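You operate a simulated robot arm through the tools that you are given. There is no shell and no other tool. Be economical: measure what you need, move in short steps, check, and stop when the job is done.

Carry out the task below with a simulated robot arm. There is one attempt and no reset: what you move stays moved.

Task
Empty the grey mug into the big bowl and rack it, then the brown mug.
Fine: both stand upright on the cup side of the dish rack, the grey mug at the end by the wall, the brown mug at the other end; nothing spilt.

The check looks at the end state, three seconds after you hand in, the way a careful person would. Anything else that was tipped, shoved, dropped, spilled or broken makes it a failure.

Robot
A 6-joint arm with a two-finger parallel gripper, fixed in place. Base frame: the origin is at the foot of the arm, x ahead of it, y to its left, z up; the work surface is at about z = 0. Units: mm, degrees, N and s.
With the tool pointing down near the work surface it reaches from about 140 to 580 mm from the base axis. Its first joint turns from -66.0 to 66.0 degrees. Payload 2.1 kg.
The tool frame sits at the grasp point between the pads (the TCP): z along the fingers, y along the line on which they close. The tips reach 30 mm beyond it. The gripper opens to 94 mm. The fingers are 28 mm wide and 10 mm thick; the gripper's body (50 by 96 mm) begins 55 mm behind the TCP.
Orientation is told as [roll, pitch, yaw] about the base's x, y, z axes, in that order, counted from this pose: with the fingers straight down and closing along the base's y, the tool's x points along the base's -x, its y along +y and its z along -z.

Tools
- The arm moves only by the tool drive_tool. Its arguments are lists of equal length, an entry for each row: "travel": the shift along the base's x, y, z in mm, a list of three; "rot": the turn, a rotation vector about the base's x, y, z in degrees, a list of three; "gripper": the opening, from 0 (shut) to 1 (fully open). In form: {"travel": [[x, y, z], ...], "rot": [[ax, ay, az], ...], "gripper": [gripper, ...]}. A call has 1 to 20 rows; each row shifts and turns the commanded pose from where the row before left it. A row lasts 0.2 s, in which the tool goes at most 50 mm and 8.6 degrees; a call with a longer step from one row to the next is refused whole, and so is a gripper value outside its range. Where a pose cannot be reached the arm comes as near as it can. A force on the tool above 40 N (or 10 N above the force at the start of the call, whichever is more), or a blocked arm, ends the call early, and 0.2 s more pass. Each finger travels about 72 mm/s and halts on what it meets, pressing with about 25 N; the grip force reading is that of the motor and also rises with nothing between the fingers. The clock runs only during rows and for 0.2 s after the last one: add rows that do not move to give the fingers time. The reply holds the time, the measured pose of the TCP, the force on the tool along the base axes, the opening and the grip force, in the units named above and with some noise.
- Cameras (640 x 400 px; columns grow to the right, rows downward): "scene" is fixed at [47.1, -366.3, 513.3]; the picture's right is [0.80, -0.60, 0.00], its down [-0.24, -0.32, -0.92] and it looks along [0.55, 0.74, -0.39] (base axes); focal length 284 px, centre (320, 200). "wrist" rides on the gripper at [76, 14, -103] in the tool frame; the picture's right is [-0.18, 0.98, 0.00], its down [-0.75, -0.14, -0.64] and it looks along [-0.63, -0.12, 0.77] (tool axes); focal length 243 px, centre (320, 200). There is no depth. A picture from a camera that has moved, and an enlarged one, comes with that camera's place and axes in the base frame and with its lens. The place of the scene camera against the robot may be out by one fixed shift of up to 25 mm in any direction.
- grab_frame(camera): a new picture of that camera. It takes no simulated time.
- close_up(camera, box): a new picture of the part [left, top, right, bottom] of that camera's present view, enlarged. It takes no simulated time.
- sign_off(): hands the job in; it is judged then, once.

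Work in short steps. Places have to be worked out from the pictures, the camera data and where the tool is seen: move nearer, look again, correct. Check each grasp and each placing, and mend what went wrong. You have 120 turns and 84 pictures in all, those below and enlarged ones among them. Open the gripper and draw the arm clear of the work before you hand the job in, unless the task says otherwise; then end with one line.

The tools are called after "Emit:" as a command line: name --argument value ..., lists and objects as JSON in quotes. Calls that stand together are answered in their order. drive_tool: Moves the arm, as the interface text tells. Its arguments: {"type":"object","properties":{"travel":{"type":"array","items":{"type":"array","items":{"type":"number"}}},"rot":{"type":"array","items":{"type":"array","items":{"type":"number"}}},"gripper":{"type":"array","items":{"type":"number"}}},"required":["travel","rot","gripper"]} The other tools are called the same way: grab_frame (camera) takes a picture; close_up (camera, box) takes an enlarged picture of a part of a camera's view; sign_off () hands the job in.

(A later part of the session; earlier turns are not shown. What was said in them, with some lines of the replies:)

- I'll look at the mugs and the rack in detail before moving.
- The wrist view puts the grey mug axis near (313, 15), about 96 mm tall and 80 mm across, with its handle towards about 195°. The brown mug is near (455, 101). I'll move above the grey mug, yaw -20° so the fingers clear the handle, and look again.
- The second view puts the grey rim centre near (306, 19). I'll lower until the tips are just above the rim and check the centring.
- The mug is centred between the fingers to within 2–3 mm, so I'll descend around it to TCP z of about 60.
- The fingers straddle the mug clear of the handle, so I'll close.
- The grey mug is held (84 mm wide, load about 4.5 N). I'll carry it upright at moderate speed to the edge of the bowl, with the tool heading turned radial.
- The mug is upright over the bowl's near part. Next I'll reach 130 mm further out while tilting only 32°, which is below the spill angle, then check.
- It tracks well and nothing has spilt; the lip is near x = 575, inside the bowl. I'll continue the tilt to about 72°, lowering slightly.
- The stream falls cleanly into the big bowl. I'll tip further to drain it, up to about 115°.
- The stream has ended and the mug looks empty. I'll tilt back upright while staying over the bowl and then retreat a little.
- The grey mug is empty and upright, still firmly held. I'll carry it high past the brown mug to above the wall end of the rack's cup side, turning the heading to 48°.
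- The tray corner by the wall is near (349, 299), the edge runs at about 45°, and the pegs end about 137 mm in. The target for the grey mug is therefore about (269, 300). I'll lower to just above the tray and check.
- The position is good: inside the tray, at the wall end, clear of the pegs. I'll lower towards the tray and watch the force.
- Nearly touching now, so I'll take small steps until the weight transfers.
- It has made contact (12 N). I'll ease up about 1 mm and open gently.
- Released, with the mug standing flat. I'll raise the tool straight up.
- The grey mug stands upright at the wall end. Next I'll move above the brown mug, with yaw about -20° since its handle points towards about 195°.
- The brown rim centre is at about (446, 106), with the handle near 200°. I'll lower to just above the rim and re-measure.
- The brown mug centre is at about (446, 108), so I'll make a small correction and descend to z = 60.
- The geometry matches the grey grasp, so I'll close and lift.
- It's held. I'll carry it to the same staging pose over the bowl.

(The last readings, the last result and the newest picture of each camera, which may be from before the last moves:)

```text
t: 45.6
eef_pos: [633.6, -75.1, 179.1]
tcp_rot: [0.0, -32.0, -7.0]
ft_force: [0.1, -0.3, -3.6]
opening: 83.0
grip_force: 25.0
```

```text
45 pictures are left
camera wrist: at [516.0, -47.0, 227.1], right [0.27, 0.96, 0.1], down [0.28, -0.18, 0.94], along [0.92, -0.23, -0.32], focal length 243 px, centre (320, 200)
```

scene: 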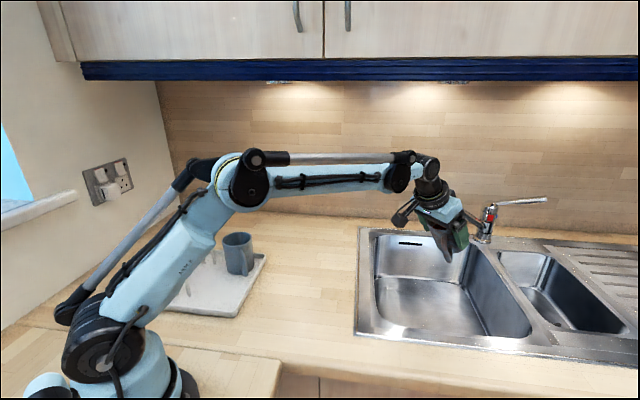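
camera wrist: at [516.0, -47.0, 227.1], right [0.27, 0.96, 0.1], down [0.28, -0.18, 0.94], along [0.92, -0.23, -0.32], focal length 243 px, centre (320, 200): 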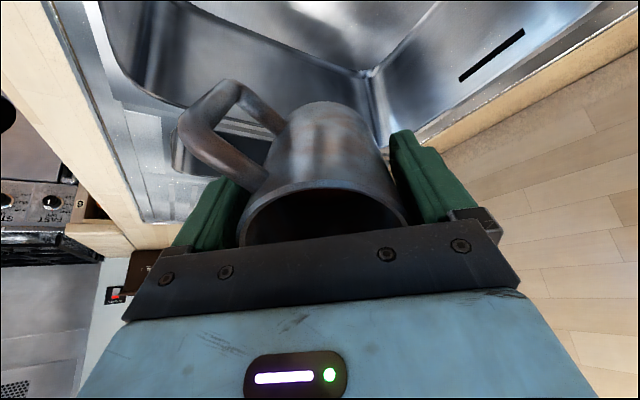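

Same pose as before, so I'll pour the same way in two stages.

Emit:
drive_tool --travel '[[1, 0, -2], [1, 0, -2], [1, 0, -2], [1, 0, -2], [1, 0, -2], [1, 0, -2], [1, 0, -2], [1, 0, -2], [0, 0, 0], [0, 0, 0]]' --rot '[[-0.61, -4.96, 0], [-0.61, -4.96, 0], [-0.61, -4.96, 0], [-0.61, -4.96, 0], [-0.61, -4.96, 0], [-0.61, -4.96, 0], [-0.61, -4.96, 0], [-0.61, -4.96, 0], [0, 0, 0], [0, 0, 0]]' --gripper '[0, 0, 0, 0, 0, 0, 0, 0, 0, 0]'

Emit:
grab_frame --camera "scene"

Emit:
drive_tool --travel '[[1, 0, 0], [1, 0, 0], [1, 0, 0], [1, 0, 1], [1, 0, 1], [1, 0, 1], [1, 0, 1], [1, 0, 1], [0, 0, 0], [0, 0, 0], [0, 0, 0], [0, 0, 0], [0, 0, 0]]' --rot '[[-0.61, -4.96, 0], [-0.61, -4.96, 0], [-0.61, -4.96, 0], [-0.61, -4.96, 0], [-0.61, -4.96, 0], [-0.73, -5.95, 0], [-0.73, -5.95, 0], [-0.73, -5.95, 0], [0, 0, 0], [0, 0, 0], [0, 0, 0], [0, 0, 0], [0, 0, 0]]' --gripper '[0, 0, 0, 0, 0, 0, 0, 0, 0, 0, 0, 0, 0]'

Emit:
grab_frame --camera "scene"

Emit:
grab_frame --camera "wrist"

```text
t: 47.8
eef_pos: [641.4, -73.1, 163.6]
tcp_rot: [0.1, -71.9, -7.0]
ft_force: [-0.6, 0.2, -5.0]
opening: 82.8
grip_force: 24.9
```

```text
44 pictures are left
```

scene: 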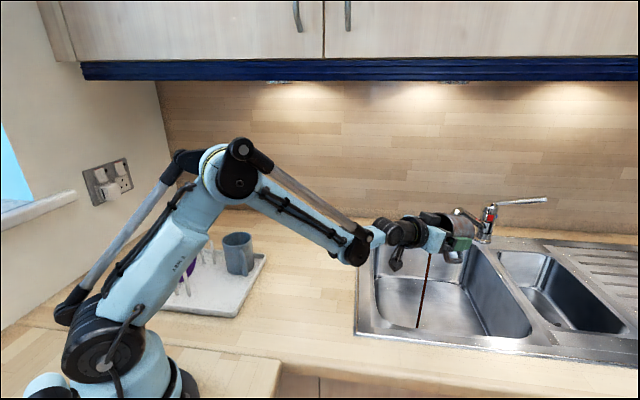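

```text
t: 50.6
eef_pos: [648.8, -74.6, 170.4]
tcp_rot: [-179.9, -65.1, 173.0]
ft_force: [-0.2, 0.3, -2.2]
opening: 82.4
grip_force: 24.7
```

```text
43 pictures are left
```

scene: 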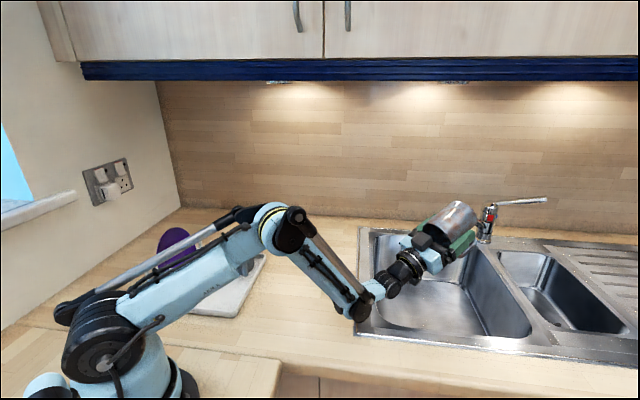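

```text
42 pictures are left
camera wrist: at [589.9, -54.4, 57.5], right [0.04, 0.99, 0.17], down [-0.91, -0.03, 0.41], along [0.41, -0.17, 0.9], focal length 243 px, centre (320, 200)
```

wrist: 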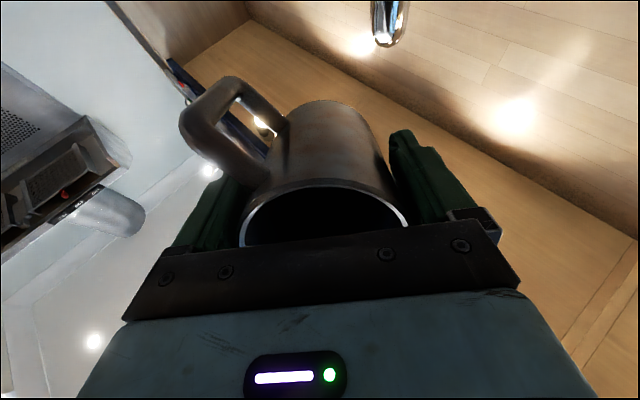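

It's drained, so I'll bring it back upright.

Emit:
drive_tool --travel '[[0, 0, 2], [0, 0, 2], [0, 0, 2], [0, 0, 2], [0, 0, 2], [-2, 0, 2], [-5, 0, 2], [-10, 1, 2], [-14, 2, 1], [-16, 2, 1], [-18, 2, 1], [-18, 2, 1], [-18, 2, 1], [-16, 2, 1], [-14, 2, 0], [-10, 1, 0], [-8, 1, 0], [0, 0, 0]]' --rot '[[0.73, 5.95, 0], [0.86, 6.95, 0], [0.86, 6.95, 0], [0.86, 6.95, 0], [0.86, 6.95, 0], [0.86, 6.95, 0], [0.86, 6.95, 0], [0.86, 6.95, 0], [0.86, 6.95, 0], [0.86, 6.95, 0], [0.86, 6.95, 0], [0.86, 6.95, 0], [0.86, 6.95, 0], [0.86, 6.95, 0], [0.86, 6.95, 0], [0.73, 5.95, 0], [0.61, 4.96, 0], [0, 0, 0]]' --gripper '[0, 0, 0, 0, 0, 0, 0, 0, 0, 0, 0, 0, 0, 0, 0, 0, 0, 0]'

Emit:
grab_frame --camera "scene"

Emit:
grab_frame --camera "wrist"

```text
t: 54.4
eef_pos: [499.4, -56.5, 190.8]
tcp_rot: [0.0, 0.3, -7.2]
ft_force: [-0.4, 0.4, -3.0]
opening: 82.6
grip_force: 25.3
```

```text
41 pictures are left
```

scene: 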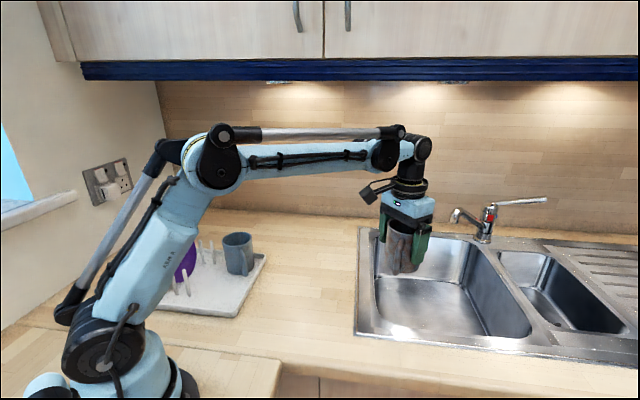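

```text
40 pictures are left
camera wrist: at [425.1, -34.9, 295.0], right [0.3, 0.95, 0.0], down [0.73, -0.23, 0.64], along [0.61, -0.19, -0.77], focal length 243 px, centre (320, 200)
```

wrist: 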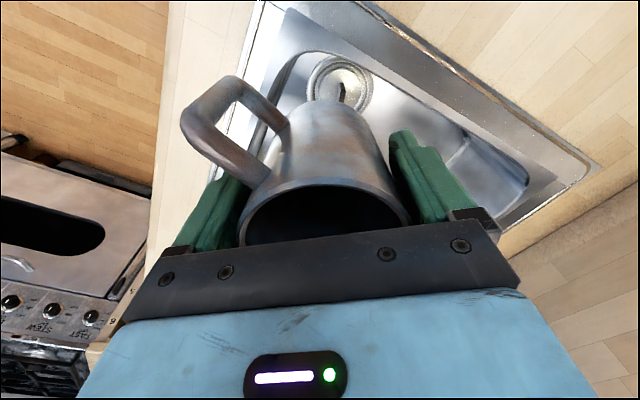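

The brown mug is empty too. The front corner of the rack is near (180, 130), so the target at the other end of the cup side is about (183, 214). I'll carry it there high up.

Emit:
drive_tool --travel '[[-15, 10, 7], [-21, 14, 8], [-21, 14, 8], [-21, 14, 8], [-21, 14, 8], [-20, 13, 0], [-18, 17.4, 0], [-18, 17.4, 0], [-18, 17.4, 0], [-18, 17.4, 0], [-18, 17.4, 0], [-18, 17.4, 0], [-18, 17.4, 0], [-18, 17.4, 0], [-18, 17.4, 0], [-18, 17.4, 0], [-17, 17.4, 0], [0, 0, 0]]' --rot '[[0, 0, 0], [0, 0, 0], [0, 0, 0], [0, 0, 0], [0, 0, 5], [0, 0, 5], [0, 0, 5], [0, 0, 5], [0, 0, 5], [0, 0, 5], [0, 0, 5], [0, 0, 5], [0, 0, 5], [0, 0, 5], [0, 0, 5], [0, 0, 0], [0, 0, 0], [0, 0, 0]]' --gripper '[0, 0, 0, 0, 0, 0, 0, 0, 0, 0, 0, 0, 0, 0, 0, 0, 0, 0]'

Emit:
grab_frame --camera "scene"

Emit:
grab_frame --camera "wrist"

```text
t: 58.2
eef_pos: [183.6, 215.1, 230.1]
tcp_rot: [0.1, 0.1, 48.1]
ft_force: [0.1, -0.2, -2.7]
opening: 82.6
grip_force: 25.5
```

```text
39 pictures are left
```

scene: 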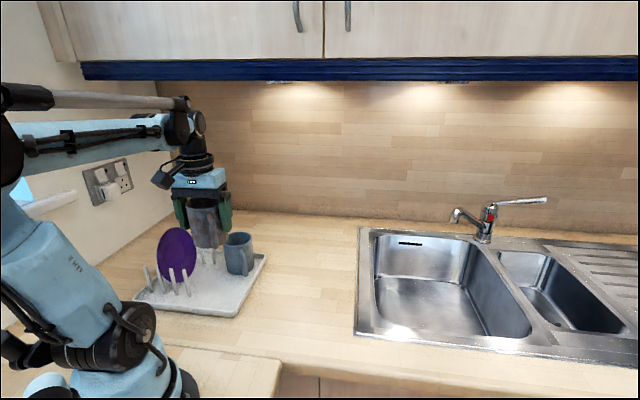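

```text
38 pictures are left
camera wrist: at [121.7, 165.9, 333.4], right [-0.61, 0.79, 0.0], down [0.61, 0.47, 0.64], along [0.51, 0.39, -0.77], focal length 243 px, centre (320, 200)
```

wrist: 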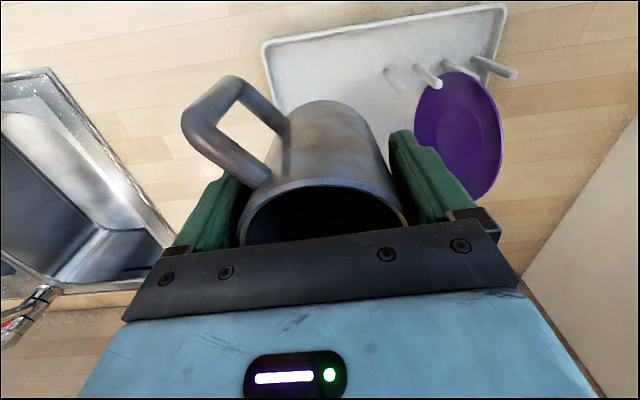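

This closer view puts the front corner at about (192, 142) and the nearest peg near (127, 271). I'll adjust the target to (191, 219) and descend to just above the tray.

Emit:
drive_tool --travel '[[4, 2, -20], [3, 2, -25], [0, 0, -25], [0, 0, -25], [0, 0, -20], [0, 0, 0]]' --rot '[[0, 0, 0], [0, 0, 0], [0, 0, 0], [0, 0, 0], [0, 0, 0], [0, 0, 0]]' --gripper '[0, 0, 0, 0, 0, 0]'

Emit:
close_up --camera "scene" --box '[120, 180, 320, 340]'

Emit:
grab_frame --camera "wrist"

```text
t: 59.6
eef_pos: [191.0, 217.3, 116.1]
tcp_rot: [0.2, 0.1, 48.1]
ft_force: [-0.2, 0.0, -2.5]
opening: 82.6
grip_force: 25.3
```

```text
2.50 times, centred on (220, 260) of scene
camera zoom: at [47.1, -366.3, 513.3], right [0.8, -0.6, 0.0], down [-0.24, -0.32, -0.92], along [0.55, 0.74, -0.39], focal length 709 px, centre (570, 50)
```

zoom: 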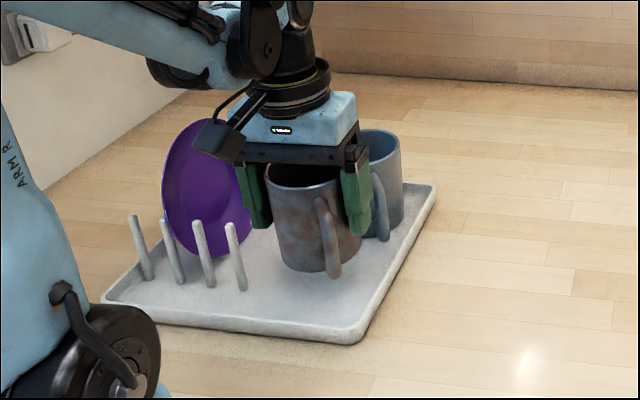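

```text
36 pictures are left
camera wrist: at [128.7, 169.6, 218.7], right [-0.61, 0.8, 0.0], down [0.61, 0.47, 0.64], along [0.51, 0.39, -0.77], focal length 243 px, centre (320, 200)
```

wrist: 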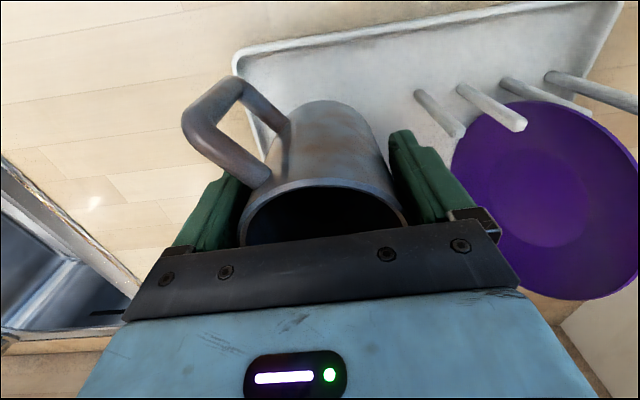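

The mug is clear of the pegs, the plate and the grey mug. I'll lower in stages until contact.

Emit:
drive_tool --travel '[[0, 0, -12], [0, 0, -12], [0, 0, -12], [0, 0, -5], [0, 0, 0]]' --rot '[[0, 0, 0], [0, 0, 0], [0, 0, 0], [0, 0, 0], [0, 0, 0]]' --gripper '[0, 0, 0, 0, 0]'

Emit:
close_up --camera "scene" --box '[150, 200, 290, 312]'

Emit:
drive_tool --travel '[[0, 0, -1.5], [0, 0, -1.5], [0, 0, 0]]' --rot '[[0, 0, 0], [0, 0, 0], [0, 0, 0]]' --gripper '[0, 0, 0]'

```text
t: 60.8
eef_pos: [190.9, 216.3, 74.8]
tcp_rot: [0.1, 0.1, 47.9]
ft_force: [0.9, 0.5, -2.1]
opening: 82.6
grip_force: 24.9
```

```text
3.57 times, centred on (220, 256) of scene
camera zoom: at [47.1, -366.3, 513.3], right [0.8, -0.6, 0.0], down [-0.24, -0.32, -0.92], along [0.55, 0.74, -0.39], focal length 1013 px, centre (677, 0)
```

zoom: 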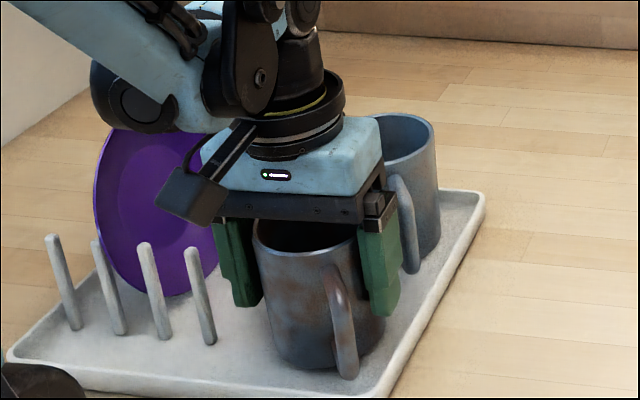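

```text
t: 61.6
eef_pos: [190.8, 216.1, 70.7]
tcp_rot: [0.1, 0.1, 47.8]
ft_force: [0.2, 0.0, -2.1]
opening: 82.6
grip_force: 25.3
```

No contact yet, so I'll continue in small steps.

Emit:
drive_tool --travel '[[0, 0, -1.5], [0, 0, -1.5], [0, 0, 0]]' --rot '[[0, 0, 0], [0, 0, 0], [0, 0, 0]]' --gripper '[0, 0, 0]'

Emit:
drive_tool --travel '[[0, 0, -1], [0, 0, -1], [0, 0, 0]]' --rot '[[0, 0, 0], [0, 0, 0], [0, 0, 0]]' --gripper '[0, 0, 0]'

```text
t: 62.4
eef_pos: [190.1, 216.9, 67.4]
tcp_rot: [0.1, 0.0, 48.0]
ft_force: [-3.0, 5.2, 12.6]
opening: 82.2
grip_force: 24.9
```

```text
t: 63.2
eef_pos: [192.0, 215.6, 66.0]
tcp_rot: [0.0, 0.0, 47.9]
ft_force: [2.8, 4.2, 13.6]
opening: 82.1
grip_force: 24.4
```

It's in contact. I'll ease up 2 mm and open gently.

Emit:
drive_tool --travel '[[0, 0, 1], [0, 0, 1], [0, 0, 0], [0, 0, 0], [0, 0, 0], [0, 0, 0], [0, 0, 0]]' --rot '[[0, 0, 0], [0, 0, 0], [0, 0, 0], [0, 0, 0], [0, 0, 0], [0, 0, 0], [0, 0, 0]]' --gripper '[0, 0, 0.88, 0.91, 0.95, 1, 1]'

Emit:
grab_frame --camera "wrist"

Emit:
close_up --camera "scene" --box '[150, 200, 290, 312]'

```text
t: 64.8
eef_pos: [190.3, 215.5, 67.9]
tcp_rot: [0.1, 0.1, 47.8]
ft_force: [-0.7, 1.1, 0.5]
opening: 93.9
grip_force: 0.0
```

```text
34 pictures are left
camera wrist: at [128.1, 168.0, 170.9], right [-0.61, 0.8, 0.0], down [0.61, 0.47, 0.64], along [0.51, 0.39, -0.77], focal length 243 px, centre (320, 200)
```

wrist: 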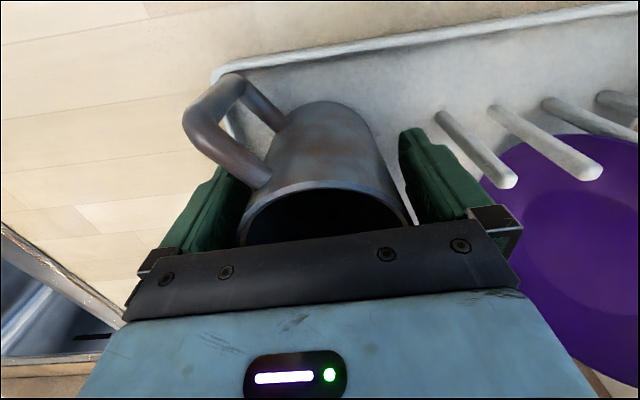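

```text
3.57 times, centred on (220, 256) of scene
camera zoom: at [47.1, -366.3, 513.3], right [0.8, -0.6, 0.0], down [-0.24, -0.32, -0.92], along [0.55, 0.74, -0.39], focal length 1013 px, centre (677, 0)
```

zoom: 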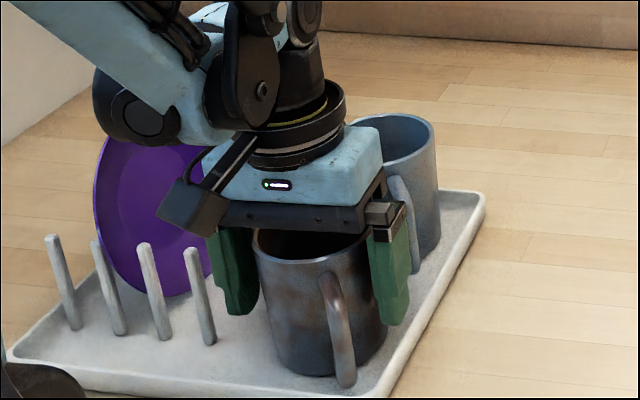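

Released and standing. I'll raise straight up and draw the arm clear.

Emit:
drive_tool --travel '[[0, 0, 8], [0, 0, 15], [0, 0, 20], [0, 0, 30], [0, 0, 40], [0, 0, 40], [0, 0, 30], [0, 0, 0]]' --rot '[[0, 0, 0], [0, 0, 0], [0, 0, 0], [0, 0, 0], [0, 0, 0], [0, 0, 0], [0, 0, 0], [0, 0, 0]]' --gripper '[1, 1, 1, 1, 1, 1, 1, 1]'

Emit:
drive_tool --travel '[[15, -20, 15], [15, -20, 15], [15, -20, 15], [15, -20, 15], [10, -20, 15], [10, -20, 10], [0, -20, 0], [0, 0, 0]]' --rot '[[0, 0, -6], [0, 0, -6], [0, 0, -6], [0, 0, -6], [0, 0, -6], [0, 0, -6], [0, 0, -6], [0, 0, 0]]' --gripper '[1, 1, 1, 1, 1, 1, 1, 1]'

Emit:
grab_frame --camera "scene"

Emit:
close_up --camera "scene" --box '[120, 200, 380, 362]'

```text
t: 66.6
eef_pos: [190.8, 216.7, 250.0]
tcp_rot: [0.1, 0.0, 47.9]
ft_force: [0.6, 0.3, 0.4]
opening: 93.8
grip_force: 0.1
```

```text
t: 68.4
eef_pos: [269.7, 76.2, 336.1]
tcp_rot: [0.1, 0.2, 5.9]
ft_force: [-0.5, 0.0, 0.2]
opening: 93.9
grip_force: 0.0
```

```text
32 pictures are left
```

scene: 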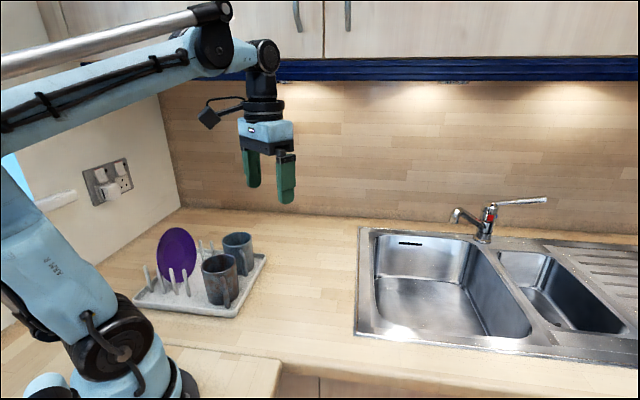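

```text
2.46 times, centred on (250, 281) of scene
camera zoom: at [47.1, -366.3, 513.3], right [0.8, -0.6, 0.0], down [-0.24, -0.32, -0.92], along [0.55, 0.74, -0.39], focal length 698 px, centre (492, 1)
```

zoom: 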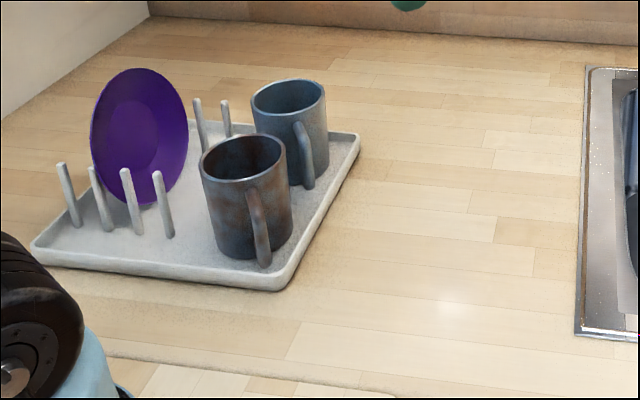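

Both mugs stand upright at their ends and the plate and rack are undisturbed. One last look at the sink surround for drips.

Emit:
close_up --camera "scene" --box '[340, 210, 600, 372]'

```text
2.46 times, centred on (470, 291) of scene
camera zoom: at [47.1, -366.3, 513.3], right [0.8, -0.6, 0.0], down [-0.24, -0.32, -0.92], along [0.55, 0.74, -0.39], focal length 698 px, centre (-49, -24)
```

zoom: 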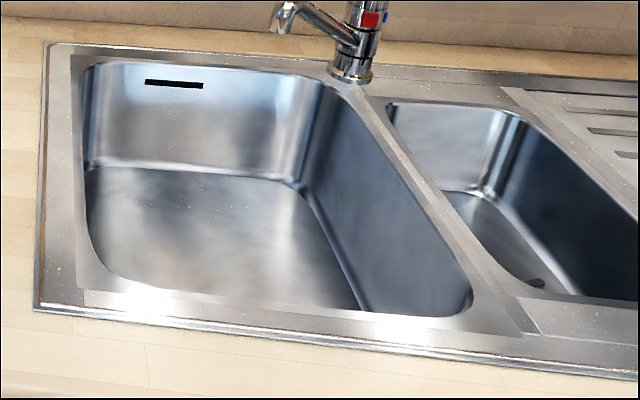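

The sink surround is clean and the arm is clear with the gripper open, so I'm handing in.

Emit:
sign_off

```text
The job is handed in.
```

Both mugs were emptied into the big bowl and stand upright on the cup side of the rack, the grey at the wall end and the brown at the other end, with no spill visible in the final pictures.
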